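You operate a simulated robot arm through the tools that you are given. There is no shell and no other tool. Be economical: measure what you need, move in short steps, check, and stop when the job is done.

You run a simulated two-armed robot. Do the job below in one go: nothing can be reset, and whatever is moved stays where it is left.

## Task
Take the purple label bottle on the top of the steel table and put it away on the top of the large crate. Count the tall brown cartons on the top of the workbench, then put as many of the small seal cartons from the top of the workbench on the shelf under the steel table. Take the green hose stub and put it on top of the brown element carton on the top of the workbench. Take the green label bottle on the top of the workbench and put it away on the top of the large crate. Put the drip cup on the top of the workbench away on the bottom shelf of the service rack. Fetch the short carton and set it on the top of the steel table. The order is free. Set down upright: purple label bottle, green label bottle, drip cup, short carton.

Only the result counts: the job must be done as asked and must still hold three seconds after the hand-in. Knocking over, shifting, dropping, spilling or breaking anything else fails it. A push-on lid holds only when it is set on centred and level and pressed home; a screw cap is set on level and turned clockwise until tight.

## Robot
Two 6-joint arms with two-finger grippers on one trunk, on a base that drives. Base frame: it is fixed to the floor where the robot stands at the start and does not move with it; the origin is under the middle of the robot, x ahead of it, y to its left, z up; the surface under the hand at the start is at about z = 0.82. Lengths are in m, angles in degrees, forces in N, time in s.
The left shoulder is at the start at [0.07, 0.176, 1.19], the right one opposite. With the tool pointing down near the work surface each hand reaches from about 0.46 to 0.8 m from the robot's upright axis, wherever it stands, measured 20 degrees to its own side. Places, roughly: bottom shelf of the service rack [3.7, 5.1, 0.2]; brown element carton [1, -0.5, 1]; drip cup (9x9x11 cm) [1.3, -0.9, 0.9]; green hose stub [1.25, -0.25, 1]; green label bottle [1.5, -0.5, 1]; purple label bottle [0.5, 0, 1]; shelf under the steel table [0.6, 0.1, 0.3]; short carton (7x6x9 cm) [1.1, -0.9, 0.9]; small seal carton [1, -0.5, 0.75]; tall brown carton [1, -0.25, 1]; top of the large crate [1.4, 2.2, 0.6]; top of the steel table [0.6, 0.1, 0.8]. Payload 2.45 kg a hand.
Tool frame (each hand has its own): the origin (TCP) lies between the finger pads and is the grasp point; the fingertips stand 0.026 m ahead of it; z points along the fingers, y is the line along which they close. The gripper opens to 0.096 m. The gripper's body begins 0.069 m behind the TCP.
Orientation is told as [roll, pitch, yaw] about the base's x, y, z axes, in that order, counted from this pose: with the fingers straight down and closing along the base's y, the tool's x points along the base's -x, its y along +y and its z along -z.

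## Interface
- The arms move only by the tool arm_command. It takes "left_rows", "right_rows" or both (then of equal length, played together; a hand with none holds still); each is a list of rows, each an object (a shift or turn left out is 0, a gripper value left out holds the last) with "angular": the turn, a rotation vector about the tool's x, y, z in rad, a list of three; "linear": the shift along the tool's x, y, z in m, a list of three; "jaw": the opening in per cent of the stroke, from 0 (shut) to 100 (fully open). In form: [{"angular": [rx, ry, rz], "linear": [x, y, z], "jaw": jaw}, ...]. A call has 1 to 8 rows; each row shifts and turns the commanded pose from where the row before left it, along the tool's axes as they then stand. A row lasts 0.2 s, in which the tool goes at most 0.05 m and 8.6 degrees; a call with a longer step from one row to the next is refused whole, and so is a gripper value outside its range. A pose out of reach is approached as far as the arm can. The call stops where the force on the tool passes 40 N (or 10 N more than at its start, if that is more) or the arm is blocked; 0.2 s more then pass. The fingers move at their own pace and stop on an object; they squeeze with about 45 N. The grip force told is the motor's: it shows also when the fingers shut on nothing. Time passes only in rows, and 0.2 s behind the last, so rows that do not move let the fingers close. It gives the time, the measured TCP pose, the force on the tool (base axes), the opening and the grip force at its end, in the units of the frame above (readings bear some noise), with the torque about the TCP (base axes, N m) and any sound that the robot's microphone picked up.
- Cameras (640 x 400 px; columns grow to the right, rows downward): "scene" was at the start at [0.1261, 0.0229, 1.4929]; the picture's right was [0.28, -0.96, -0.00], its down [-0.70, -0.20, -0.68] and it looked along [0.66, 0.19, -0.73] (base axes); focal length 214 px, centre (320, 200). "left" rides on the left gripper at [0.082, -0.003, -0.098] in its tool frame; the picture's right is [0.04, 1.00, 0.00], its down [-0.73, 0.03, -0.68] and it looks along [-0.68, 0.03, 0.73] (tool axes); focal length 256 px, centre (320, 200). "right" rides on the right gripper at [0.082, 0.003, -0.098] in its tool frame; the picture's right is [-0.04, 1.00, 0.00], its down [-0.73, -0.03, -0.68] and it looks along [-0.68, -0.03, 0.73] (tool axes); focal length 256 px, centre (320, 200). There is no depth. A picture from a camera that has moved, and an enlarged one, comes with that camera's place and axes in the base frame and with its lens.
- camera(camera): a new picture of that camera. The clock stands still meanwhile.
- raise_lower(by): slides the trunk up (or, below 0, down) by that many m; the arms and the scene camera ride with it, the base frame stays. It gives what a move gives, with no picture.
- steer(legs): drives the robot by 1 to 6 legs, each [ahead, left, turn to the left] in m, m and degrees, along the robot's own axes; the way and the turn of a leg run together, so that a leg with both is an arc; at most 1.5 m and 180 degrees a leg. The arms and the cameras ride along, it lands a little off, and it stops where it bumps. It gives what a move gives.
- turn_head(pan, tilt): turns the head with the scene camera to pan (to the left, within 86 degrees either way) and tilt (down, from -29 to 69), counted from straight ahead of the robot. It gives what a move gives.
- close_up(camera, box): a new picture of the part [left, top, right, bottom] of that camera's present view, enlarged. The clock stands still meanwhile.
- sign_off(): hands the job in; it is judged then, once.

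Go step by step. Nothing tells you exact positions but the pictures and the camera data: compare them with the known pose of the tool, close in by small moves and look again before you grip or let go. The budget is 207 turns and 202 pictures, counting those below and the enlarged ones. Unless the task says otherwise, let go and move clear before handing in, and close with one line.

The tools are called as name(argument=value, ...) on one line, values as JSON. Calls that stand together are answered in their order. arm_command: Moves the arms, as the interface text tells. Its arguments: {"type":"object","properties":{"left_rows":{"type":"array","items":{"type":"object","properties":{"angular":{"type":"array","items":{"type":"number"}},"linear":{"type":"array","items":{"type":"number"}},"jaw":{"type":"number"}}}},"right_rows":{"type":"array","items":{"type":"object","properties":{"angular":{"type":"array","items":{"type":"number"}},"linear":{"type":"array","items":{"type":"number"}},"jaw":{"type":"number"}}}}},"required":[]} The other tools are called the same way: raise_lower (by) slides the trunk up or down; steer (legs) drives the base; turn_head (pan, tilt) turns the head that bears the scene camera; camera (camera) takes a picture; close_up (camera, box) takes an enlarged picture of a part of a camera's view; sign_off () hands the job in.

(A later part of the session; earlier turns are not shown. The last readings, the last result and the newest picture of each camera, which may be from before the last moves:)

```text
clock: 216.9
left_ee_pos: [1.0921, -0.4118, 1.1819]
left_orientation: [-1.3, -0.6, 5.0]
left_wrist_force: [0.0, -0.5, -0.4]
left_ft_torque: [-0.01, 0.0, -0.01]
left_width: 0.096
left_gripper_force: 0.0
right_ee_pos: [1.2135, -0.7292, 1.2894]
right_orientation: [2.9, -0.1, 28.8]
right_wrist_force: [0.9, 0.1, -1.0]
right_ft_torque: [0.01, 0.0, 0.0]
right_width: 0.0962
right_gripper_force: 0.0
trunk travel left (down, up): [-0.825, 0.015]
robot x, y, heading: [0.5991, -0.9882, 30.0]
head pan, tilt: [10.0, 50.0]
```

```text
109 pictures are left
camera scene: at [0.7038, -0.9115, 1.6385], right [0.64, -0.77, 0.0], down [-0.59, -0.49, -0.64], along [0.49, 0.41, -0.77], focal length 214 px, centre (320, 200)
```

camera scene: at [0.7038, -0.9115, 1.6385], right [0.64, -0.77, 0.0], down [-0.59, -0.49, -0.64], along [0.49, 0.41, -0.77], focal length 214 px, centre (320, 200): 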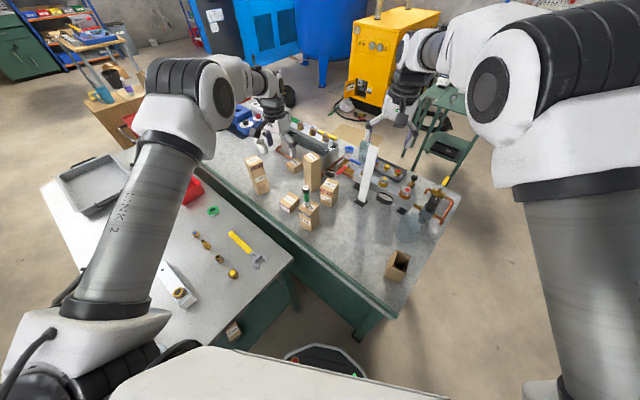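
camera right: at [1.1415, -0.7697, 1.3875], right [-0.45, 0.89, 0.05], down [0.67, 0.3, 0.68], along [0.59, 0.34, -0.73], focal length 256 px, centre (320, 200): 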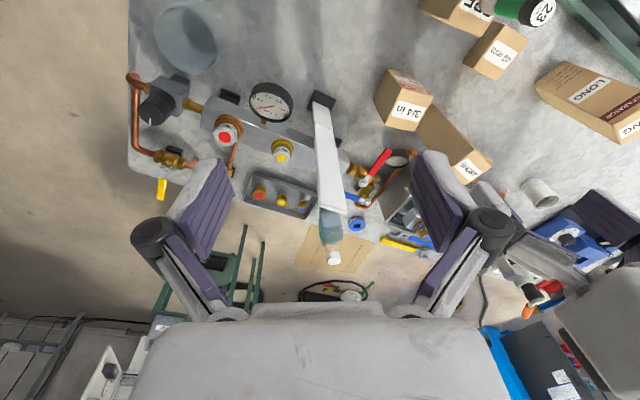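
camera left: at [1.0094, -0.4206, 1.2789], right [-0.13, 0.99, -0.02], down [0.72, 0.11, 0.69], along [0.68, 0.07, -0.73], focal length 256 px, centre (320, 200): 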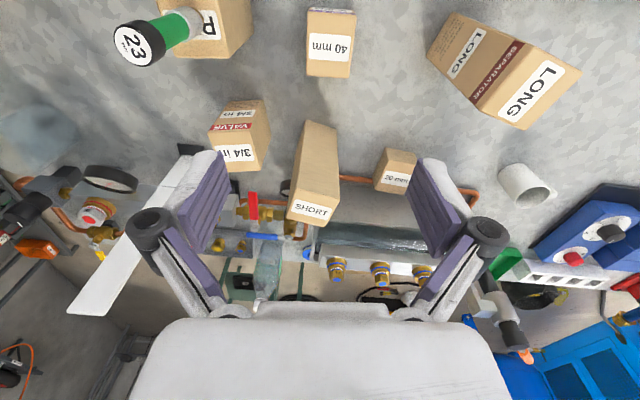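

Aligned with the kit. Level the tool and descend to just above it.

arm_command(left_rows=[{"angular": [-0.023, 0.01, 0], "linear": [0.004, 0.005, 0.02]}, {"linear": [0, 0, 0.045]}, {"linear": [0, 0, 0.045]}, {"linear": [0, 0, 0.045]}, {"linear": [0, 0, 0.045]}, {"linear": [0, 0, 0.04]}])

camera(camera="left")

close_up(camera="scene", box=[230, 130, 390, 250])

```text
clock: 218.3
left_ee_pos: [1.0879, -0.4065, 0.9419]
left_orientation: [0.0, -0.1, 4.9]
left_wrist_force: [0.3, 0.1, 0.4]
left_ft_torque: [-0.01, 0.01, 0.04]
left_width: 0.0957
left_gripper_force: 0.1
right_ee_pos: [1.2131, -0.7281, 1.2901]
right_orientation: [2.9, 0.0, 28.7]
right_wrist_force: [0.9, 0.2, -0.3]
right_ft_torque: [-0.01, -0.02, 0.0]
right_width: 0.0963
right_gripper_force: 0.0
trunk travel left (down, up): [-0.825, 0.015]
robot x, y, heading: [0.5999, -0.9852, 30.0]
head pan, tilt: [10.0, 50.0]
```

```text
108 pictures are left
camera left: at [1.0059, -0.4192, 1.0398], right [-0.13, 0.99, 0.0], down [0.73, 0.09, 0.68], along [0.67, 0.09, -0.73], focal length 256 px, centre (320, 200)
```

left: 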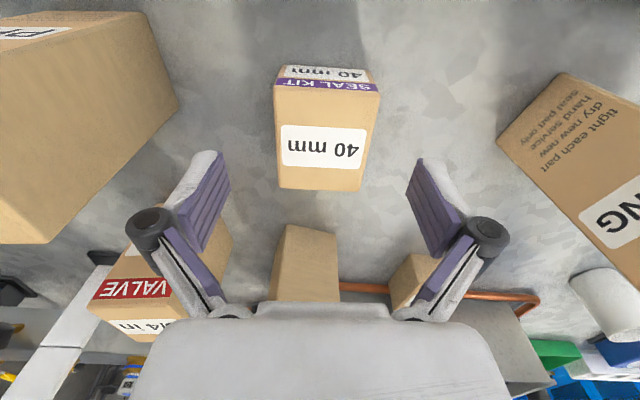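

```text
3.33 times, centred on (310, 190) of scene
camera zoom: at [0.7026, -0.9105, 1.6386], right [0.64, -0.77, 0.0], down [-0.59, -0.49, -0.64], along [0.49, 0.41, -0.77], focal length 715 px, centre (353, 233)
```

zoom: 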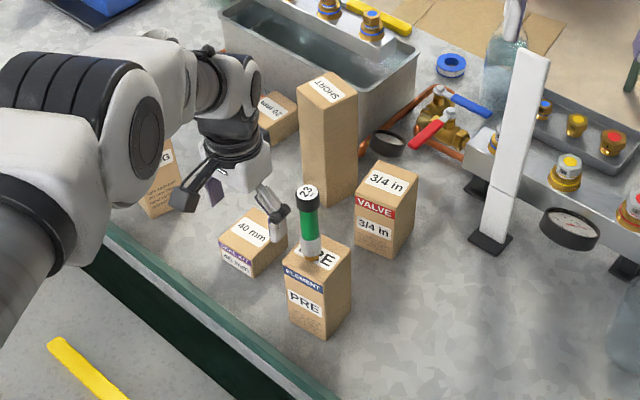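

Clear all around. Descend the last 5.5 cm and close.

arm_command(left_rows=[{"linear": [0, 0, 0.03]}, {"linear": [0, 0, 0.023]}, {"jaw": 0}, {"jaw": 0}, {"jaw": 0}])

arm_command(left_rows=[{"linear": [0, 0, -0.02]}, {"linear": [0, 0, -0.045]}, {"linear": [0, 0, -0.045]}, {"linear": [0, 0, -0.045]}, {"linear": [0, 0, -0.045]}, {"linear": [0, 0, -0.045]}, {"linear": [0, 0, -0.045]}, {"linear": [0, 0, -0.045]}])

camera(camera="left")

camera(camera="right")

```text
clock: 219.5
left_ee_pos: [1.0859, -0.4092, 0.8903]
left_orientation: [-0.1, -0.1, 4.9]
left_wrist_force: [0.2, -0.2, 1.3]
left_ft_torque: [0.06, -0.02, 0.01]
left_width: 0.0609
left_gripper_force: 44.9
right_ee_pos: [1.2128, -0.73, 1.2912]
right_orientation: [2.9, -0.1, 28.8]
right_wrist_force: [-0.2, 0.6, -0.5]
right_ft_torque: [-0.02, -0.01, -0.02]
right_width: 0.096
right_gripper_force: 0.1
trunk travel left (down, up): [-0.825, 0.015]
robot x, y, heading: [0.6008, -0.9875, 29.9]
head pan, tilt: [10.0, 50.0]
```

```text
clock: 221.3
left_ee_pos: [1.0881, -0.4084, 1.2285]
left_orientation: [0.0, -0.1, 5.1]
left_wrist_force: [-0.9, 0.9, -0.9]
left_ft_torque: [0.02, -0.01, 0.01]
left_width: 0.0611
left_gripper_force: 44.7
right_ee_pos: [1.2128, -0.7304, 1.2911]
right_orientation: [2.8, -0.1, 28.8]
right_wrist_force: [-0.9, -0.1, 0.2]
right_ft_torque: [0.02, -0.03, 0.01]
right_width: 0.0961
right_gripper_force: 0.0
trunk travel left (down, up): [-0.825, 0.015]
robot x, y, heading: [0.5994, -0.9868, 30.0]
head pan, tilt: [10.0, 50.0]
```

```text
106 pictures are left
camera left: at [1.0057, -0.4186, 1.3256], right [-0.13, 0.99, 0.0], down [0.73, 0.09, 0.68], along [0.67, 0.09, -0.73], focal length 256 px, centre (320, 200)
```

left: 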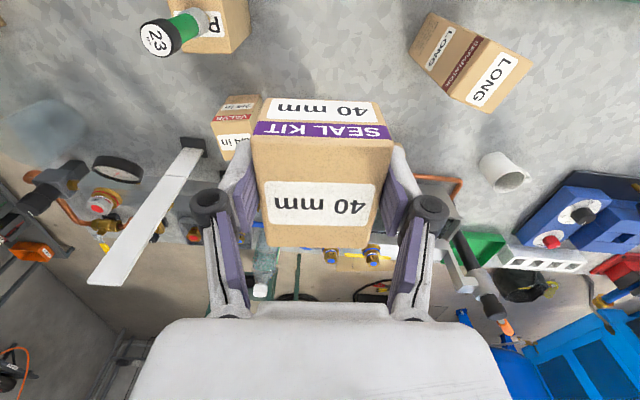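

```text
105 pictures are left
camera right: at [1.1405, -0.771, 1.3881], right [-0.45, 0.89, 0.05], down [0.67, 0.3, 0.68], along [0.59, 0.34, -0.73], focal length 256 px, centre (320, 200)
```

right: 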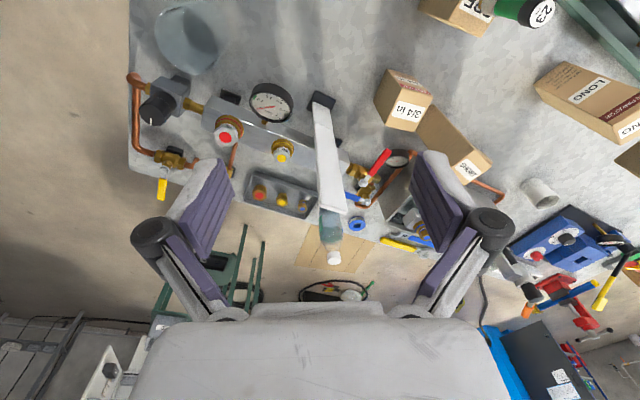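

40 mm kit held. Now look at the short carton for the right hand.

close_up(camera="scene", box=[350, 220, 450, 300])

```text
5.00 times, centred on (400, 260) of scene
camera zoom: at [0.7009, -0.9125, 1.6386], right [0.64, -0.77, 0.0], down [-0.59, -0.49, -0.64], along [0.49, 0.41, -0.77], focal length 1072 px, centre (-80, -100)
```

zoom: 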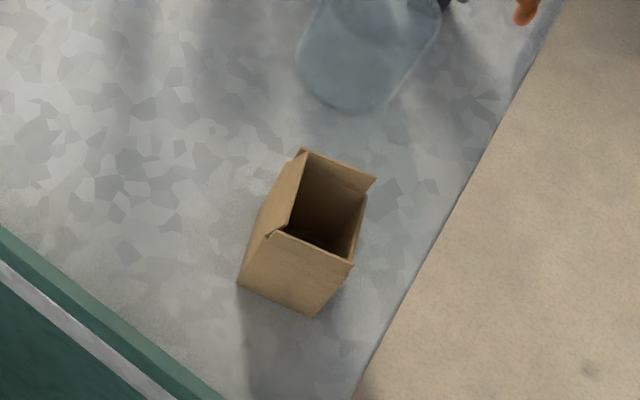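

Short carton centre ≈[1.116, -0.925], turned ~11°, walls 55 mm apart across. Back up 10 cm for comfortable reach, then bring the right hand over it.

steer(legs=[[-0.1, 0, 0]])

```text
clock: 222.4
left_ee_pos: [1.0046, -0.4534, 1.2234]
left_orientation: [-0.2, 0.1, 5.2]
left_wrist_force: [0.2, 0.8, -0.9]
left_ft_torque: [0.01, 0.06, 0.03]
left_width: 0.0609
left_gripper_force: 44.8
right_ee_pos: [1.129, -0.777, 1.2879]
right_orientation: [3.0, 0.0, 28.8]
right_wrist_force: [0.3, 0.0, 0.3]
right_ft_torque: [0.01, 0.0, 0.02]
right_width: 0.0958
right_gripper_force: 0.0
trunk travel left (down, up): [-0.825, 0.015]
robot x, y, heading: [0.5154, -1.0367, 29.8]
head pan, tilt: [10.0, 50.0]
```

arm_command(right_rows=[{"linear": [0.0207, -0.0309, 0]}, {"linear": [0.0207, -0.0309, 0]}, {"linear": [0.0207, -0.0309, 0]}, {"linear": [0.0207, -0.0309, 0]}, {"angular": [0.017, 0, 0.103], "linear": [0, 0, 0.03]}, {"angular": [0.017, 0, 0.103], "linear": [0, 0, 0.04]}, {"angular": [0.017, 0, 0.103], "linear": [0, 0, 0.04]}, {"linear": [0, 0, 0.03]}])

camera(camera="right")

```text
clock: 224.2
left_ee_pos: [1.0018, -0.4546, 1.2272]
left_orientation: [0.1, -0.1, 5.1]
left_wrist_force: [-0.7, 0.5, -0.3]
left_ft_torque: [0.01, 0.01, 0.0]
left_width: 0.0609
left_gripper_force: 44.9
right_ee_pos: [1.1091, -0.9221, 1.1423]
right_orientation: [-0.1, 0.5, 11.0]
right_wrist_force: [0.9, -0.6, 0.2]
right_ft_torque: [-0.02, 0.02, 0.02]
right_width: 0.0961
right_gripper_force: 0.1
trunk travel left (down, up): [-0.825, 0.015]
robot x, y, heading: [0.5131, -1.0388, 30.1]
head pan, tilt: [10.0, 50.0]
```

```text
103 pictures are left
camera right: at [1.0288, -0.9339, 1.241], right [-0.15, 0.99, 0.0], down [0.73, 0.12, 0.67], along [0.67, 0.1, -0.74], focal length 256 px, centre (320, 200)
```

right: 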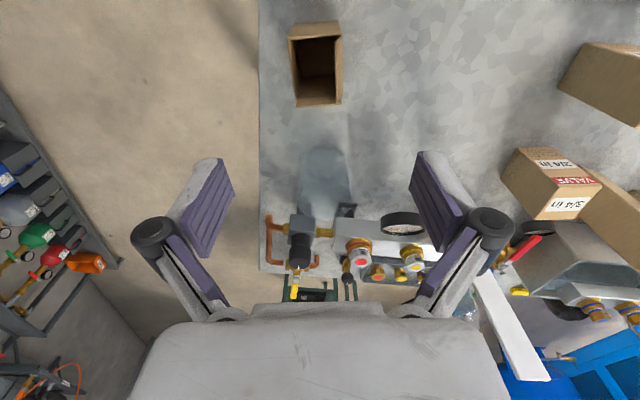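

Aligned. Descend onto the short carton.

arm_command(right_rows=[{"linear": [0, -0.004, 0.04]}, {"linear": [0, 0, 0.045]}, {"linear": [0, 0, 0.045]}, {"linear": [0, 0, 0.045]}, {"linear": [0, 0, 0.045]}])

camera(camera="right")

```text
clock: 225.4
left_ee_pos: [1.0013, -0.4552, 1.2263]
left_orientation: [0.0, 0.0, 5.0]
left_wrist_force: [0.3, 0.6, -1.6]
left_ft_torque: [-0.01, 0.06, 0.02]
left_width: 0.0608
left_gripper_force: 44.9
right_ee_pos: [1.1133, -0.9269, 0.9246]
right_orientation: [-0.1, 0.4, 11.1]
right_wrist_force: [0.6, -0.4, -0.6]
right_ft_torque: [0.01, -0.04, -0.01]
right_width: 0.0959
right_gripper_force: 0.1
trunk travel left (down, up): [-0.825, 0.015]
robot x, y, heading: [0.5138, -1.0328, 30.2]
head pan, tilt: [10.0, 50.0]
```

```text
102 pictures are left
camera right: at [1.032, -0.9386, 1.0231], right [-0.15, 0.99, 0.0], down [0.73, 0.11, 0.67], along [0.67, 0.1, -0.74], focal length 256 px, centre (320, 200)
```

right: 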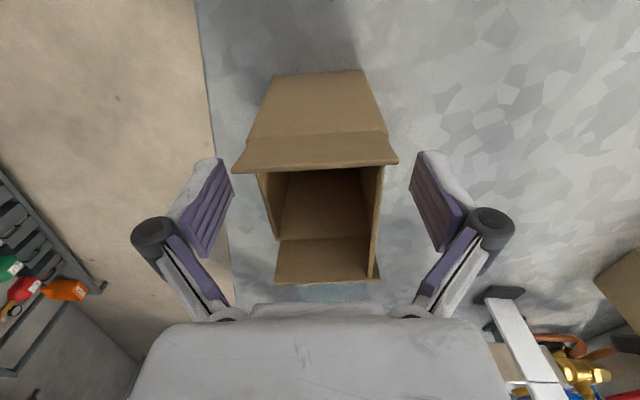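

arm_command(right_rows=[{"linear": [-0.003, 0, 0.01]}, {"jaw": 0}, {"jaw": 0}, {"jaw": 0}])

arm_command(right_rows=[{"linear": [0, 0, -0.02]}, {"linear": [0, 0, -0.045]}, {"linear": [0, 0, -0.045]}, {"linear": [0, 0, -0.045]}, {"linear": [0, 0, -0.045]}])

camera(camera="right")

```text
clock: 226.4
left_ee_pos: [1.0004, -0.4557, 1.2278]
left_orientation: [0.0, -0.2, 5.1]
left_wrist_force: [-0.2, 0.0, 0.6]
left_ft_torque: [0.0, -0.01, -0.02]
left_width: 0.061
left_gripper_force: 45.2
right_ee_pos: [1.1138, -0.9265, 0.9161]
right_orientation: [0.0, 0.3, 11.2]
right_wrist_force: [2.5, 1.1, 7.4]
right_ft_torque: [0.29, -0.1, -0.09]
right_width: 0.0567
right_gripper_force: 44.9
trunk travel left (down, up): [-0.825, 0.015]
robot x, y, heading: [0.5126, -1.0387, 30.2]
head pan, tilt: [10.0, 50.0]
```

```text
clock: 227.6
left_ee_pos: [0.9982, -0.4576, 1.2289]
left_orientation: [0.0, -0.2, 5.1]
left_wrist_force: [-0.6, 0.5, -2.6]
left_ft_torque: [-0.03, 0.0, -0.01]
left_width: 0.0607
left_gripper_force: 45.2
right_ee_pos: [1.111, -0.9247, 1.1148]
right_orientation: [-0.1, 0.3, 11.2]
right_wrist_force: [-1.4, 0.7, 0.3]
right_ft_torque: [-0.01, -0.05, 0.02]
right_width: 0.0567
right_gripper_force: 45.0
trunk travel left (down, up): [-0.825, 0.015]
robot x, y, heading: [0.5118, -1.0367, 29.9]
head pan, tilt: [10.0, 50.0]
```

```text
101 pictures are left
camera right: at [1.0307, -0.9378, 1.2127], right [-0.15, 0.99, 0.0], down [0.73, 0.11, 0.67], along [0.67, 0.1, -0.74], focal length 256 px, centre (320, 200)
```

right: 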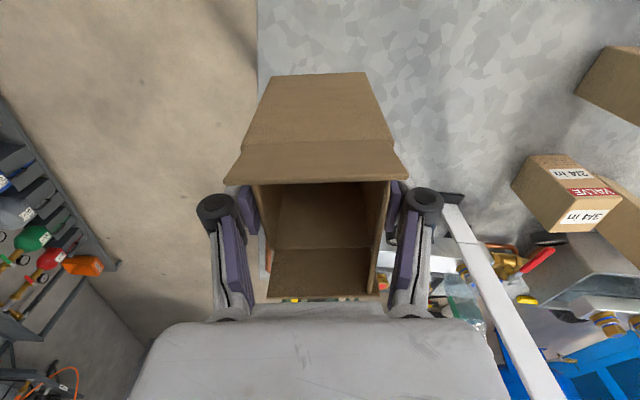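

Short carton held. Look at the steel table to choose a free spot.

turn_head(pan=65, tilt=50)

camera(camera="scene")

```text
clock: 228.9
left_ee_pos: [1.0005, -0.4565, 1.2262]
left_orientation: [0.0, -0.1, 5.2]
left_wrist_force: [0.9, 0.0, -1.0]
left_ft_torque: [0.02, 0.0, 0.0]
left_width: 0.0608
left_gripper_force: 45.4
right_ee_pos: [1.1143, -0.9251, 1.1128]
right_orientation: [-0.1, 0.4, 11.2]
right_wrist_force: [0.1, -0.3, -1.0]
right_ft_torque: [-0.03, 0.0, 0.0]
right_width: 0.0566
right_gripper_force: 44.9
trunk travel left (down, up): [-0.825, 0.015]
robot x, y, heading: [0.5134, -1.0355, 30.1]
head pan, tilt: [65.0, 50.0]
```

```text
100 pictures are left
camera scene: at [0.5491, -0.9345, 1.6386], right [1.0, 0.09, 0.0], down [0.07, -0.76, -0.64], along [-0.06, 0.64, -0.77], focal length 214 px, centre (320, 200)
```

scene: 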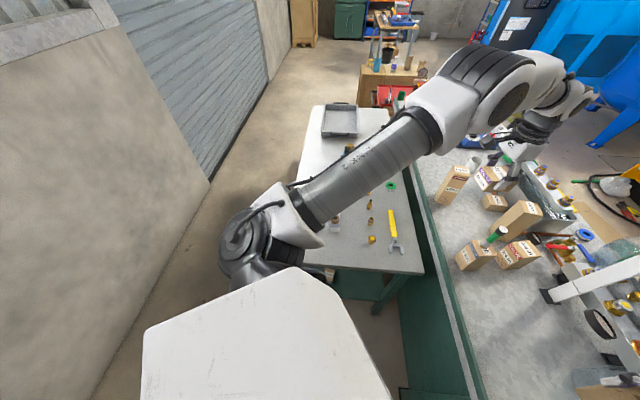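

Its right-end strip is cramped; the vacated bottle spot [0.52, -0.12] is better, and the shelf can be reached from the front too. Drive around to the front of the steel table.

steer(legs=[[-0.5, 0, 0], [0, 0, -30], [-0.15, 0.7, 0], [0, 0.66, 0]])

turn_head(pan=0, tilt=50)

camera(camera="scene")

camera(camera="right")

```text
clock: 240.2
left_ee_pos: [0.6385, 0.3395, 1.2266]
left_orientation: [0.0, -0.1, -25.0]
left_wrist_force: [-0.6, 0.0, -0.2]
left_ft_torque: [0.01, 0.01, 0.0]
left_width: 0.061
left_gripper_force: 44.6
right_ee_pos: [0.5005, -0.1226, 1.1128]
right_orientation: [0.1, 0.4, -19.0]
right_wrist_force: [0.3, -0.2, -0.1]
right_ft_torque: [0.02, -0.02, -0.02]
right_width: 0.0567
right_gripper_force: 45.2
trunk travel left (down, up): [-0.825, 0.015]
robot x, y, heading: [-0.069, 0.0824, 0.0]
head pan, tilt: [65.0, 50.0]
```

```text
clock: 241.5
left_ee_pos: [0.6386, 0.34, 1.2262]
left_orientation: [-0.1, 0.0, -25.0]
left_wrist_force: [0.4, -0.7, -1.0]
left_ft_torque: [-0.01, 0.03, 0.01]
left_width: 0.061
left_gripper_force: 44.6
right_ee_pos: [0.4999, -0.1219, 1.1137]
right_orientation: [-0.1, 0.4, -18.9]
right_wrist_force: [-0.6, -0.1, 1.0]
right_ft_torque: [0.01, 0.05, 0.0]
right_width: 0.0569
right_gripper_force: 44.7
trunk travel left (down, up): [-0.825, 0.015]
robot x, y, heading: [-0.077, 0.0834, -0.5]
head pan, tilt: [0.0, 50.0]
```

```text
99 pictures are left
camera scene: at [0.0519, 0.0839, 1.6386], right [0.0, -1.0, 0.0], down [-0.77, 0.0, -0.64], along [0.64, 0.0, -0.77], focal length 214 px, centre (320, 200)
```

scene: 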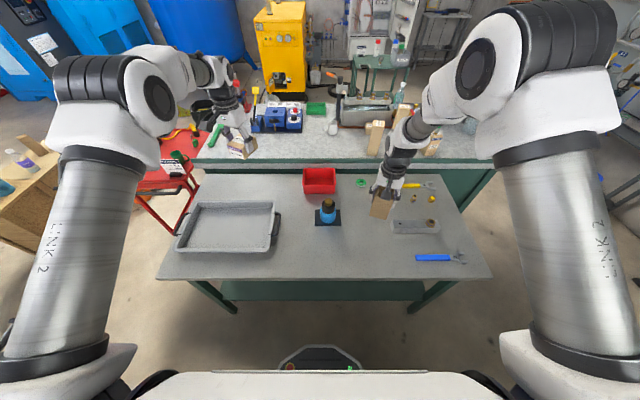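

```text
98 pictures are left
camera right: at [0.4242, -0.0918, 1.2116], right [0.36, 0.93, 0.0], down [0.69, -0.27, 0.67], along [0.63, -0.25, -0.74], focal length 256 px, centre (320, 200)
```

right: 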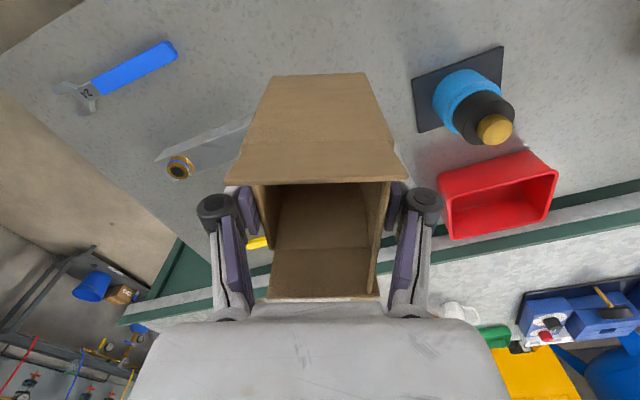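

Spot is free. Lower the short carton to just above the table.

arm_command(right_rows=[{"linear": [0, 0, 0.045]}, {"linear": [0, 0, 0.045]}, {"linear": [0, 0, 0.045]}, {"linear": [0, 0, 0.045]}, {"linear": [0, 0, 0.035]}])

close_up(camera="scene", box=[310, 160, 470, 280])

```text
clock: 242.7
left_ee_pos: [0.6403, 0.3398, 1.2266]
left_orientation: [0.0, -0.1, -25.2]
left_wrist_force: [0.3, -1.1, -0.7]
left_ft_torque: [0.03, 0.05, 0.03]
left_width: 0.0612
left_gripper_force: 45.4
right_ee_pos: [0.5013, -0.1193, 0.894]
right_orientation: [-0.1, 0.3, -19.0]
right_wrist_force: [0.1, 0.0, -0.2]
right_ft_torque: [0.0, 0.02, 0.0]
right_width: 0.0567
right_gripper_force: 45.2
trunk travel left (down, up): [-0.825, 0.015]
robot x, y, heading: [-0.0719, 0.0828, -0.3]
head pan, tilt: [0.0, 50.0]
```

```text
3.33 times, centred on (390, 220) of scene
camera zoom: at [0.0533, 0.0832, 1.6385], right [0.0, -1.0, 0.0], down [-0.77, 0.0, -0.64], along [0.64, 0.0, -0.77], focal length 715 px, centre (87, 133)
```

zoom: 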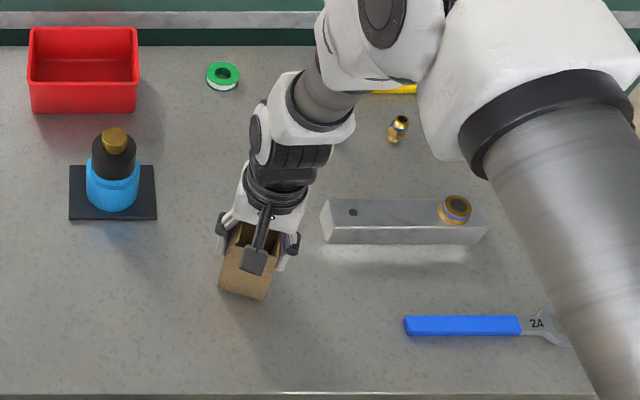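

Free spot confirmed; lower by millimetres to contact.

arm_command(right_rows=[{"linear": [0, 0, 0.004]}, {"linear": [0, 0, 0.003]}, {"linear": [0, 0, 0.002]}, {"linear": [0, 0, 0.002]}, {"linear": [0, 0, 0.002]}])

```text
clock: 243.9
left_ee_pos: [0.638, 0.3398, 1.2275]
left_orientation: [0.0, -0.1, -25.1]
left_wrist_force: [-0.7, 0.1, -0.1]
left_ft_torque: [0.02, 0.03, 0.0]
left_width: 0.0612
left_gripper_force: 45.3
right_ee_pos: [0.4985, -0.1214, 0.8865]
right_orientation: [0.0, 0.3, -19.0]
right_wrist_force: [-1.2, 0.3, 7.9]
right_ft_torque: [0.16, -0.03, -0.02]
right_width: 0.057
right_gripper_force: 44.8
trunk travel left (down, up): [-0.825, 0.015]
robot x, y, heading: [-0.0761, 0.0838, -0.3]
head pan, tilt: [0.0, 50.0]
```

Light contact. Release and lift off.

arm_command(right_rows=[{"jaw": 65}, {"jaw": 85}, {"jaw": 100}, {"linear": [0, 0, -0.02]}, {"linear": [0, 0, -0.04]}, {"linear": [0, 0, -0.045]}, {"linear": [0, 0, -0.045]}, {"linear": [0, 0, -0.045]}])

camera(camera="right")

```text
clock: 245.7
left_ee_pos: [0.6373, 0.3397, 1.226]
left_orientation: [0.1, -0.2, -25.0]
left_wrist_force: [-0.7, 0.7, -0.2]
left_ft_torque: [-0.02, -0.02, 0.0]
left_width: 0.0608
left_gripper_force: 44.8
right_ee_pos: [0.4978, -0.1242, 1.0796]
right_orientation: [-0.1, 0.3, -19.0]
right_wrist_force: [0.3, -0.4, 1.1]
right_ft_torque: [0.01, -0.03, 0.01]
right_width: 0.0959
right_gripper_force: 0.0
trunk travel left (down, up): [-0.825, 0.015]
robot x, y, heading: [-0.074, 0.0849, -0.1]
head pan, tilt: [0.0, 50.0]
```

```text
96 pictures are left
camera right: at [0.4215, -0.0943, 1.177], right [0.36, 0.93, 0.0], down [0.69, -0.27, 0.67], along [0.63, -0.25, -0.74], focal length 256 px, centre (320, 200)
```

right: 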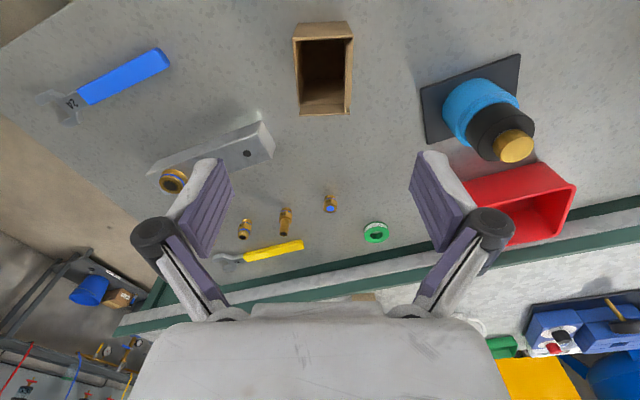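

Short carton done. Now the 40 mm kit: retract the left hand, raise the right one, back off a little and lower the trunk.

arm_command(left_rows=[{"linear": [0.0385, -0.018, 0]}, {"linear": [0.0385, -0.018, 0]}, {"linear": [0.0385, -0.018, 0]}, {"linear": [0.0385, -0.018, 0]}, {"angular": [0, 0, -0.145]}, {"angular": [0, 0, -0.145]}, {"angular": [0, 0, -0.145]}], right_rows=[{"linear": [0, 0, -0.04]}, {"linear": [0, 0, -0.04]}, {"linear": [0, 0, -0.04]}, {"linear": [0, 0, -0.04]}, {"linear": [0, 0, -0.03]}, {}, {}])

steer(legs=[[-0.27, 0, 0]])

raise_lower(by=-0.4)

camera(camera="scene")

```text
clock: 247.3
left_ee_pos: [0.467, 0.3416, 1.2272]
left_orientation: [0.0, -0.2, -0.1]
left_wrist_force: [-0.7, 0.2, -1.2]
left_ft_torque: [0.01, 0.03, 0.04]
left_width: 0.0609
left_gripper_force: 45.6
right_ee_pos: [0.5017, -0.1223, 1.2743]
right_orientation: [-0.1, 0.5, -19.0]
right_wrist_force: [0.4, 0.2, 0.1]
right_ft_torque: [-0.01, -0.03, 0.01]
right_width: 0.0961
right_gripper_force: 0.1
trunk travel left (down, up): [-0.825, 0.015]
robot x, y, heading: [-0.0738, 0.0833, 0.0]
head pan, tilt: [0.0, 50.0]
```

```text
clock: 249.2
left_ee_pos: [0.2012, 0.3453, 1.2264]
left_orientation: [0.0, 0.1, 0.1]
left_wrist_force: [0.2, 0.6, -0.7]
left_ft_torque: [-0.02, 0.03, -0.01]
left_width: 0.061
left_gripper_force: 44.9
right_ee_pos: [0.2375, -0.1188, 1.2715]
right_orientation: [-0.1, 0.5, -18.6]
right_wrist_force: [0.2, 0.1, -0.2]
right_ft_torque: [0.0, 0.01, -0.02]
right_width: 0.0959
right_gripper_force: 0.0
trunk travel left (down, up): [-0.825, 0.015]
robot x, y, heading: [-0.3459, 0.0866, 0.1]
head pan, tilt: [0.0, 50.0]
```

```text
clock: 253.1
left_ee_pos: [0.1979, 0.3442, 0.8268]
left_orientation: [0.0, -0.1, 0.2]
left_wrist_force: [-1.1, 0.1, -0.5]
left_ft_torque: [0.01, -0.02, -0.03]
left_width: 0.061
left_gripper_force: 45.2
right_ee_pos: [0.2358, -0.1183, 0.8725]
right_orientation: [-0.1, 0.4, -18.6]
right_wrist_force: [1.1, 0.2, -0.3]
right_ft_torque: [0.03, -0.01, 0.03]
right_width: 0.0962
right_gripper_force: 0.0
trunk travel left (down, up): [-0.425, 0.415]
robot x, y, heading: [-0.3418, 0.0838, 0.2]
head pan, tilt: [0.0, 50.0]
```

```text
95 pictures are left
camera scene: at [-0.2162, 0.0844, 1.2386], right [0.0, -1.0, 0.0], down [-0.77, 0.0, -0.64], along [0.64, 0.0, -0.77], focal length 214 px, centre (320, 200)
```

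scene: 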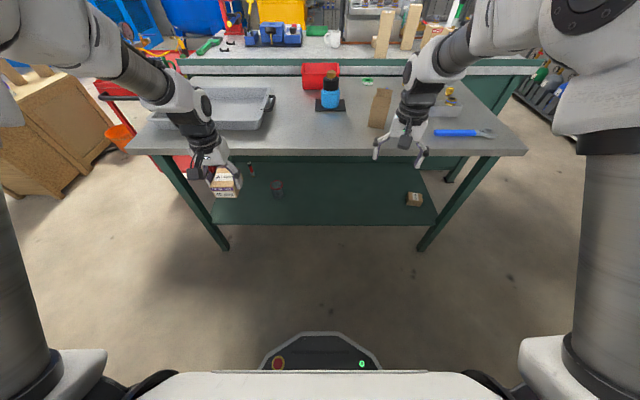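

Clear view of the shelf. Lower the rest, move the left hand in toward y≈0.2, and drive in.

raise_lower(by=-0.4)

arm_command(left_rows=[{"linear": [0, -0.035, 0.01]}, {"linear": [-0.02, -0.035, 0.01]}, {"linear": [-0.035, -0.035, 0.01]}, {"linear": [-0.035, -0.035, 0.01]}, {"linear": [-0.04, 0, 0]}])

steer(legs=[[0.17, 0, 0]])

camera(camera="left")

camera(camera="scene")

```text
clock: 256.9
left_ee_pos: [0.197, 0.3437, 0.4276]
left_orientation: [0.0, 0.0, 0.2]
left_wrist_force: [0.3, -0.4, -1.1]
left_ft_torque: [0.03, 0.0, -0.01]
left_width: 0.0607
left_gripper_force: 45.1
right_ee_pos: [0.2355, -0.1198, 0.4732]
right_orientation: [-0.1, 0.4, -18.7]
right_wrist_force: [-0.5, -0.1, -0.6]
right_ft_torque: [-0.03, 0.02, 0.01]
right_width: 0.0961
right_gripper_force: 0.2
trunk travel left (down, up): [-0.025, 0.815]
robot x, y, heading: [-0.3396, 0.0834, 0.5]
head pan, tilt: [0.0, 50.0]
```

```text
refused: row 3 steps farther than a row can; nothing moved
```

```text
clock: 258.4
left_ee_pos: [0.3682, 0.342, 0.4268]
left_orientation: [-0.1, -0.1, 0.0]
left_wrist_force: [-0.4, 0.2, -0.5]
left_ft_torque: [0.01, 0.02, 0.05]
left_width: 0.0609
left_gripper_force: 45.4
right_ee_pos: [0.4043, -0.1197, 0.4713]
right_orientation: [-0.1, 0.4, -18.8]
right_wrist_force: [0.0, -0.1, 0.2]
right_ft_torque: [-0.01, 0.01, 0.01]
right_width: 0.096
right_gripper_force: 0.0
trunk travel left (down, up): [-0.025, 0.815]
robot x, y, heading: [-0.1702, 0.0799, 0.2]
head pan, tilt: [0.0, 50.0]
```

```text
94 pictures are left
camera left: at [0.2858, 0.3393, 0.5244], right [-0.04, 1.0, 0.0], down [0.73, 0.03, 0.68], along [0.68, 0.03, -0.73], focal length 256 px, centre (320, 200)
```

left: 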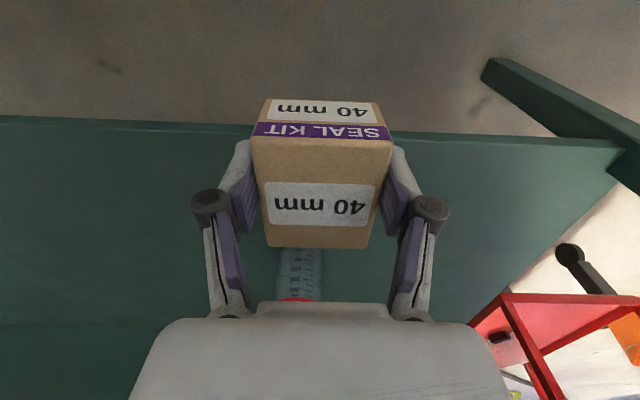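

```text
93 pictures are left
camera scene: at [-0.0468, 0.0843, 0.8385], right [0.0, -1.0, 0.0], down [-0.77, 0.0, -0.64], along [0.64, 0.0, -0.77], focal length 214 px, centre (320, 200)
```

scene: 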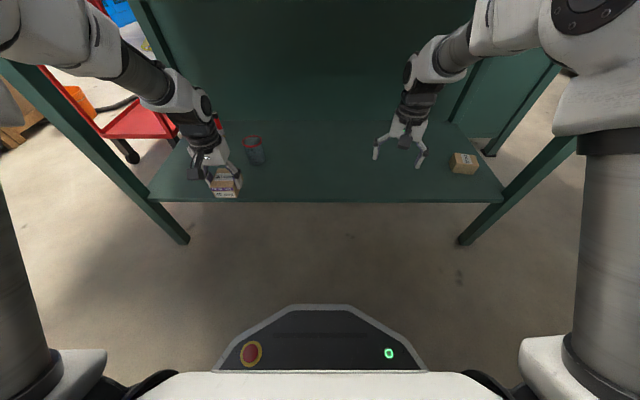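

arm_command(left_rows=[{"linear": [0, -0.045, 0.005]}, {"linear": [0, -0.045, 0.005]}, {"linear": [0, -0.045, 0.005]}, {"linear": [-0.045, 0, 0.005]}, {"linear": [-0.045, 0, 0.005]}, {"linear": [-0.045, 0, 0.01]}])

arm_command(left_rows=[{"linear": [0, 0, 0.03]}, {"linear": [0, 0, 0.02]}, {"linear": [0, 0, 0.004]}, {"linear": [0, 0, 0.003]}, {"linear": [0, 0, 0.003]}])

camera(camera="scene")

```text
clock: 259.8
left_ee_pos: [0.5059, 0.2069, 0.3897]
left_orientation: [-0.1, 0.0, 0.2]
left_wrist_force: [-0.2, -0.8, -0.8]
left_ft_torque: [-0.01, 0.01, 0.01]
left_width: 0.0609
left_gripper_force: 44.6
right_ee_pos: [0.4051, -0.1196, 0.4726]
right_orientation: [-0.1, 0.3, -18.8]
right_wrist_force: [0.0, -0.1, -0.2]
right_ft_torque: [-0.02, -0.05, 0.01]
right_width: 0.096
right_gripper_force: 0.1
trunk travel left (down, up): [-0.025, 0.815]
robot x, y, heading: [-0.1762, 0.0855, 0.2]
head pan, tilt: [0.0, 50.0]
```

```text
clock: 261.0
left_ee_pos: [0.5051, 0.2088, 0.3365]
left_orientation: [0.0, -0.7, 0.2]
left_wrist_force: [7.5, 8.4, 33.8]
left_ft_torque: [0.32, -0.23, -0.02]
left_width: 0.0618
left_gripper_force: 44.6
right_ee_pos: [0.4029, -0.1194, 0.4766]
right_orientation: [0.0, 0.2, -18.8]
right_wrist_force: [0.3, -0.2, 0.2]
right_ft_torque: [-0.01, 0.01, -0.02]
right_width: 0.0963
right_gripper_force: 0.0
trunk travel left (down, up): [-0.025, 0.815]
robot x, y, heading: [-0.1717, 0.0829, 0.2]
head pan, tilt: [0.0, 50.0]
```

```text
92 pictures are left
camera scene: at [-0.0494, 0.0842, 0.8394], right [0.0, -1.0, 0.0], down [-0.76, 0.0, -0.65], along [0.65, 0.0, -0.76], focal length 214 px, centre (320, 200)
```

scene: 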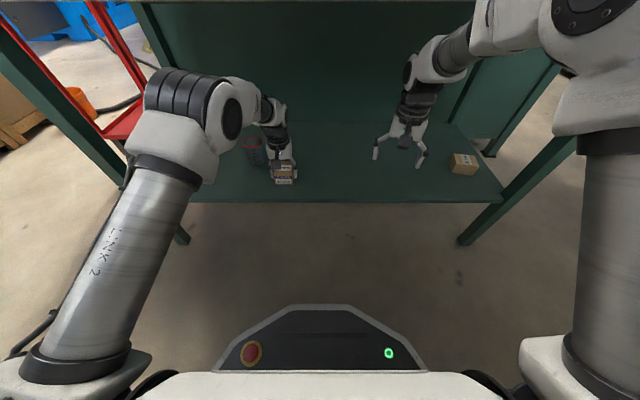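

Contact. Ease off, release, raise, and check.

arm_command(left_rows=[{"linear": [0, 0, -0.006]}, {"jaw": 60}, {"jaw": 100}, {"jaw": 100}, {"linear": [0, 0, -0.03]}, {"linear": [0, 0, -0.04]}, {"linear": [0.02, 0, -0.03]}])

camera(camera="left")

steer(legs=[[-0.2, 0, 0]])

camera(camera="scene")

```text
clock: 262.6
left_ee_pos: [0.4817, 0.208, 0.4376]
left_orientation: [0.0, 0.0, 0.1]
left_wrist_force: [0.7, -0.9, -0.3]
left_ft_torque: [0.0, 0.04, -0.01]
left_width: 0.0963
left_gripper_force: 0.1
right_ee_pos: [0.4053, -0.1193, 0.4716]
right_orientation: [-0.2, 0.4, -18.9]
right_wrist_force: [0.2, 0.1, -0.2]
right_ft_torque: [-0.03, 0.03, -0.02]
right_width: 0.096
right_gripper_force: 0.1
trunk travel left (down, up): [-0.025, 0.815]
robot x, y, heading: [-0.1744, 0.0851, 0.2]
head pan, tilt: [0.0, 50.0]
```

```text
91 pictures are left
camera left: at [0.3999, 0.204, 0.5353], right [-0.04, 1.0, 0.0], down [0.73, 0.03, 0.68], along [0.68, 0.03, -0.73], focal length 256 px, centre (320, 200)
```

left: 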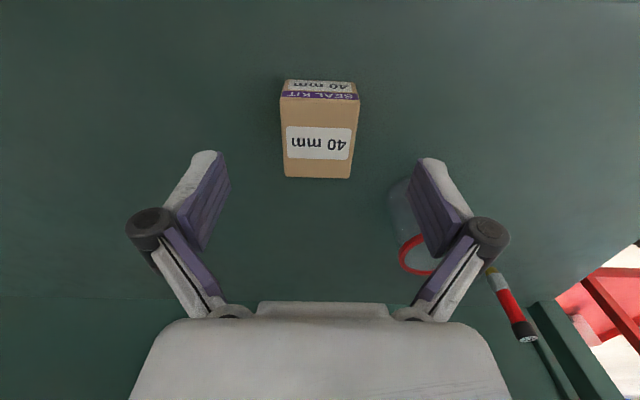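

```text
clock: 264.2
left_ee_pos: [0.2811, 0.2071, 0.4369]
left_orientation: [0.0, -0.1, 0.1]
left_wrist_force: [0.2, 0.4, 0.9]
left_ft_torque: [-0.02, -0.02, 0.0]
left_width: 0.0962
left_gripper_force: 0.1
right_ee_pos: [0.2043, -0.1203, 0.4737]
right_orientation: [-0.1, 0.5, -18.8]
right_wrist_force: [-0.6, 0.2, 0.2]
right_ft_torque: [0.0, 0.01, -0.03]
right_width: 0.0961
right_gripper_force: 0.0
trunk travel left (down, up): [-0.025, 0.815]
robot x, y, heading: [-0.3725, 0.0819, 0.3]
head pan, tilt: [0.0, 50.0]
```

```text
90 pictures are left
camera scene: at [-0.2476, 0.0841, 0.8386], right [0.0, -1.0, 0.0], down [-0.77, 0.0, -0.64], along [0.64, 0.0, -0.77], focal length 214 px, centre (320, 200)
```

scene: 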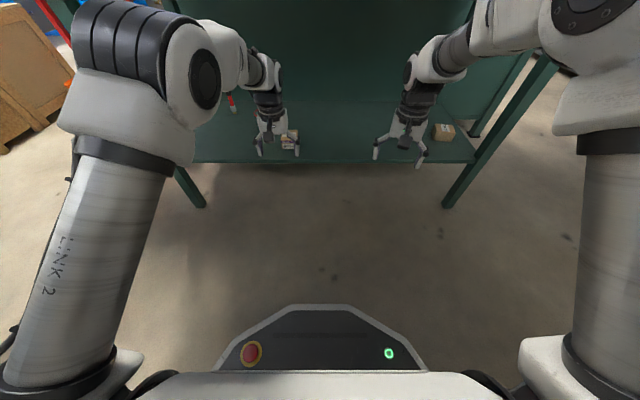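

Both kits are on the shelf. Pull the left hand clear of the table edge, raise the trunk and look toward the service rack before fetching bottle and cup.

arm_command(left_rows=[{"linear": [0.04, 0, 0]}, {"linear": [0.03, 0, 0]}])

raise_lower(by=0.4)

raise_lower(by=0.4)

turn_head(pan=50, tilt=10)

camera(camera="scene")

```text
clock: 264.8
left_ee_pos: [0.2108, 0.2085, 0.437]
left_orientation: [-0.1, -0.2, 0.0]
left_wrist_force: [-0.3, 0.6, 0.0]
left_ft_torque: [-0.01, 0.0, 0.01]
left_width: 0.0959
left_gripper_force: 0.1
right_ee_pos: [0.2048, -0.1197, 0.4741]
right_orientation: [-0.1, 0.3, -18.9]
right_wrist_force: [-0.3, 0.0, -0.4]
right_ft_torque: [-0.05, 0.02, -0.01]
right_width: 0.0962
right_gripper_force: 0.2
trunk travel left (down, up): [-0.025, 0.815]
robot x, y, heading: [-0.3745, 0.0833, -0.3]
head pan, tilt: [0.0, 50.0]
```

```text
clock: 268.6
left_ee_pos: [0.2112, 0.2079, 0.837]
left_orientation: [-0.1, -0.1, 0.1]
left_wrist_force: [-0.2, -0.1, -0.1]
left_ft_torque: [-0.01, 0.03, 0.01]
left_width: 0.0962
left_gripper_force: 0.0
right_ee_pos: [0.2044, -0.1208, 0.8725]
right_orientation: [-0.2, 0.5, -18.7]
right_wrist_force: [0.2, 1.1, 0.3]
right_ft_torque: [-0.02, -0.01, 0.03]
right_width: 0.0959
right_gripper_force: 0.0
trunk travel left (down, up): [-0.425, 0.415]
robot x, y, heading: [-0.3728, 0.087, -0.0]
head pan, tilt: [0.0, 50.0]
```

```text
clock: 272.4
left_ee_pos: [0.2106, 0.2085, 1.2361]
left_orientation: [0.0, -0.1, 0.1]
left_wrist_force: [-0.1, 0.4, -0.2]
left_ft_torque: [0.0, 0.02, -0.02]
left_width: 0.0959
left_gripper_force: 0.0
right_ee_pos: [0.2039, -0.1201, 1.2732]
right_orientation: [-0.2, 0.3, -18.8]
right_wrist_force: [0.4, 0.5, 0.2]
right_ft_torque: [0.02, 0.01, -0.02]
right_width: 0.096
right_gripper_force: 0.2
trunk travel left (down, up): [-0.825, 0.015]
robot x, y, heading: [-0.3753, 0.0852, -0.0]
head pan, tilt: [0.0, 50.0]
```

```text
clock: 273.6
left_ee_pos: [0.2102, 0.2082, 1.2375]
left_orientation: [0.0, -0.2, 0.1]
left_wrist_force: [0.6, -0.4, -1.1]
left_ft_torque: [-0.03, -0.04, 0.0]
left_width: 0.0959
left_gripper_force: 0.1
right_ee_pos: [0.203, -0.1202, 1.2732]
right_orientation: [-0.1, 0.4, -18.9]
right_wrist_force: [1.1, 0.2, -0.2]
right_ft_torque: [0.02, -0.01, -0.02]
right_width: 0.096
right_gripper_force: 0.0
trunk travel left (down, up): [-0.825, 0.015]
robot x, y, heading: [-0.3723, 0.0794, -0.1]
head pan, tilt: [50.0, 10.0]
```

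```text
89 pictures are left
camera scene: at [-0.2646, 0.1553, 1.7004], right [0.77, -0.64, 0.0], down [-0.11, -0.13, -0.98], along [0.63, 0.75, -0.17], focal length 214 px, centre (320, 200)
```

scene: 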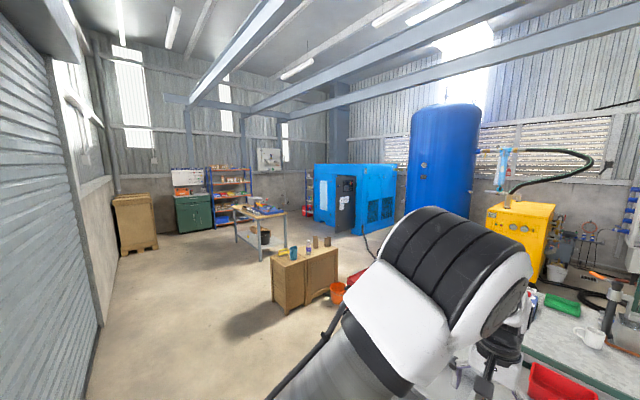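

close_up(camera="scene", box=[295, 165, 345, 235])

close_up(camera="scene", box=[190, 155, 290, 250])

```text
5.71 times, centred on (320, 200) of scene
camera zoom: at [-0.2646, 0.1553, 1.7004], right [0.77, -0.64, 0.0], down [-0.11, -0.13, -0.98], along [0.63, 0.75, -0.17], focal length 1226 px, centre (320, 200)
```

zoom: 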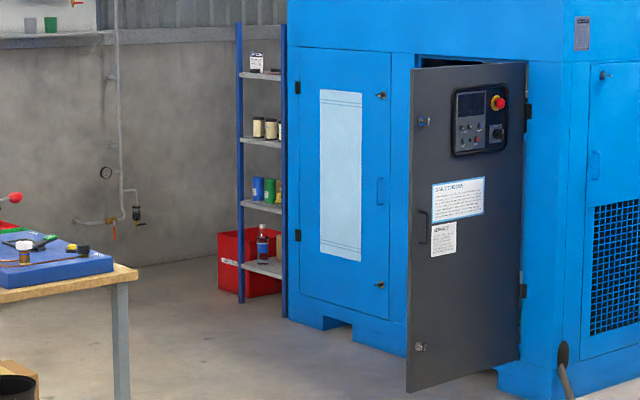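

```text
4.21 times, centred on (240, 202) of scene
camera zoom: at [-0.2646, 0.1553, 1.7004], right [0.77, -0.64, 0.0], down [-0.11, -0.13, -0.98], along [0.63, 0.75, -0.17], focal length 903 px, centre (657, 190)
```

zoom: 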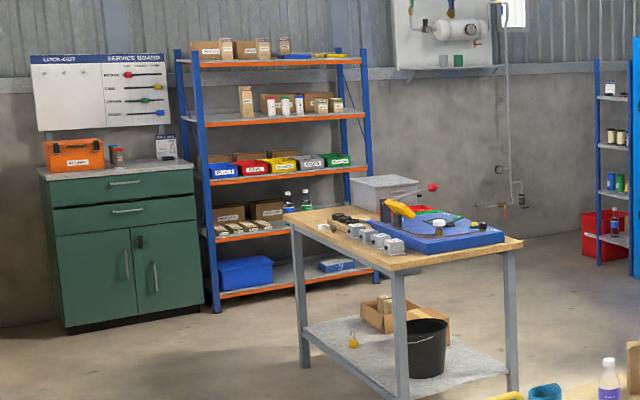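

The service rack is the narrow blue one beside the blue compressor, facing −x at x≈3.6, y≈5.0–5.4, bottom shelf about 0.2 with ~0.3 m clearance. Plan: fetch the green bottle (right hand), then the drip cup (left hand, tilted rim grip), and deliver both. Drive behind the bench.

steer(legs=[[0, -0.83, 0], [0, -0.82, 0], [1.25, 0, 0], [1.25, 0, 0], [0, 0, 180], [0, -0.88, 0]])

turn_head(pan=0, tilt=50)

camera(camera="scene")

camera(camera="right")

```text
clock: 280.9
left_ee_pos: [0.2589, -1.1686, 1.2381]
left_orientation: [0.0, -0.2, -4.3]
left_wrist_force: [0.2, 0.3, 1.0]
left_ft_torque: [-0.04, 0.0, -0.02]
left_width: 0.0961
left_gripper_force: 0.0
right_ee_pos: [0.2251, -1.4945, 1.2756]
right_orientation: [0.0, 0.2, -23.2]
right_wrist_force: [0.2, 0.1, 0.1]
right_ft_torque: [0.01, 0.0, -0.02]
right_width: 0.0961
right_gripper_force: 0.1
trunk travel left (down, up): [-0.825, 0.015]
robot x, y, heading: [-0.3303, -1.2502, -4.5]
head pan, tilt: [50.0, 10.0]
stopped in leg 2: the robot was blocked; the commanded pose is now the measured one
```

```text
clock: 282.0
left_ee_pos: [0.2599, -1.1698, 1.2379]
left_orientation: [-0.1, -0.1, -4.2]
left_wrist_force: [0.9, 0.1, 0.8]
left_ft_torque: [0.0, 0.0, 0.01]
left_width: 0.0963
left_gripper_force: 0.1
right_ee_pos: [0.2281, -1.4959, 1.2731]
right_orientation: [0.1, 0.3, -23.1]
right_wrist_force: [-0.2, 0.2, 0.3]
right_ft_torque: [-0.03, -0.03, -0.01]
right_width: 0.0961
right_gripper_force: 0.1
trunk travel left (down, up): [-0.825, 0.015]
robot x, y, heading: [-0.3322, -1.2456, -4.3]
head pan, tilt: [0.0, 50.0]
```

```text
86 pictures are left
camera scene: at [-0.2076, -1.2579, 1.6388], right [-0.08, -1.0, 0.0], down [-0.76, 0.06, -0.64], along [0.64, -0.05, -0.77], focal length 214 px, centre (320, 200)
```

scene: 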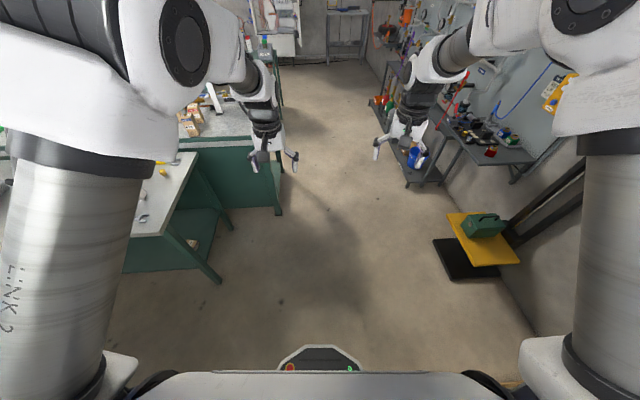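

```text
85 pictures are left
camera right: at [0.1535, -1.4605, 1.3716], right [0.43, 0.9, 0.0], down [0.67, -0.32, 0.68], along [0.61, -0.29, -0.74], focal length 256 px, centre (320, 200)
```

right: 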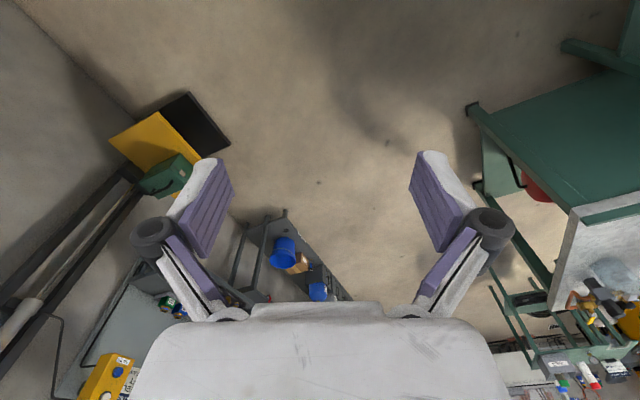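

The robot bumped something on its right. Look there before moving on.

turn_head(pan=-80, tilt=55)

camera(camera="scene")

```text
clock: 283.6
left_ee_pos: [0.2617, -1.1684, 1.2369]
left_orientation: [0.0, -0.1, -4.3]
left_wrist_force: [0.2, 0.7, -0.3]
left_ft_torque: [-0.05, 0.0, 0.03]
left_width: 0.0961
left_gripper_force: 0.0
right_ee_pos: [0.2296, -1.4951, 1.2736]
right_orientation: [-0.1, 0.4, -23.3]
right_wrist_force: [-0.3, 0.0, -0.4]
right_ft_torque: [0.01, 0.0, 0.02]
right_width: 0.096
right_gripper_force: 0.0
trunk travel left (down, up): [-0.825, 0.015]
robot x, y, heading: [-0.3311, -1.2492, -4.2]
head pan, tilt: [-80.0, 55.0]
```

```text
84 pictures are left
camera scene: at [-0.2755, -1.3233, 1.6321], right [-1.0, -0.1, 0.0], down [-0.08, 0.82, -0.57], along [0.06, -0.57, -0.82], focal length 214 px, centre (320, 200)
```

scene: 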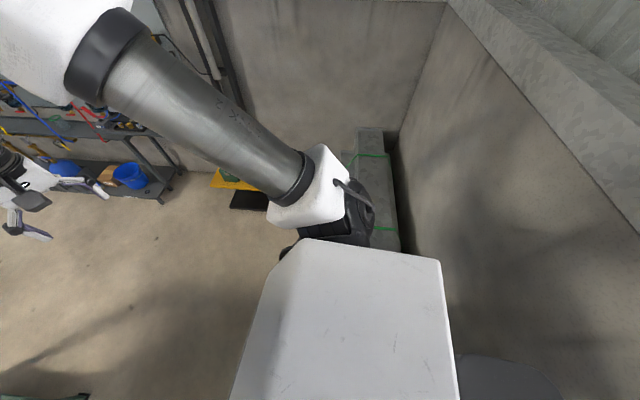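

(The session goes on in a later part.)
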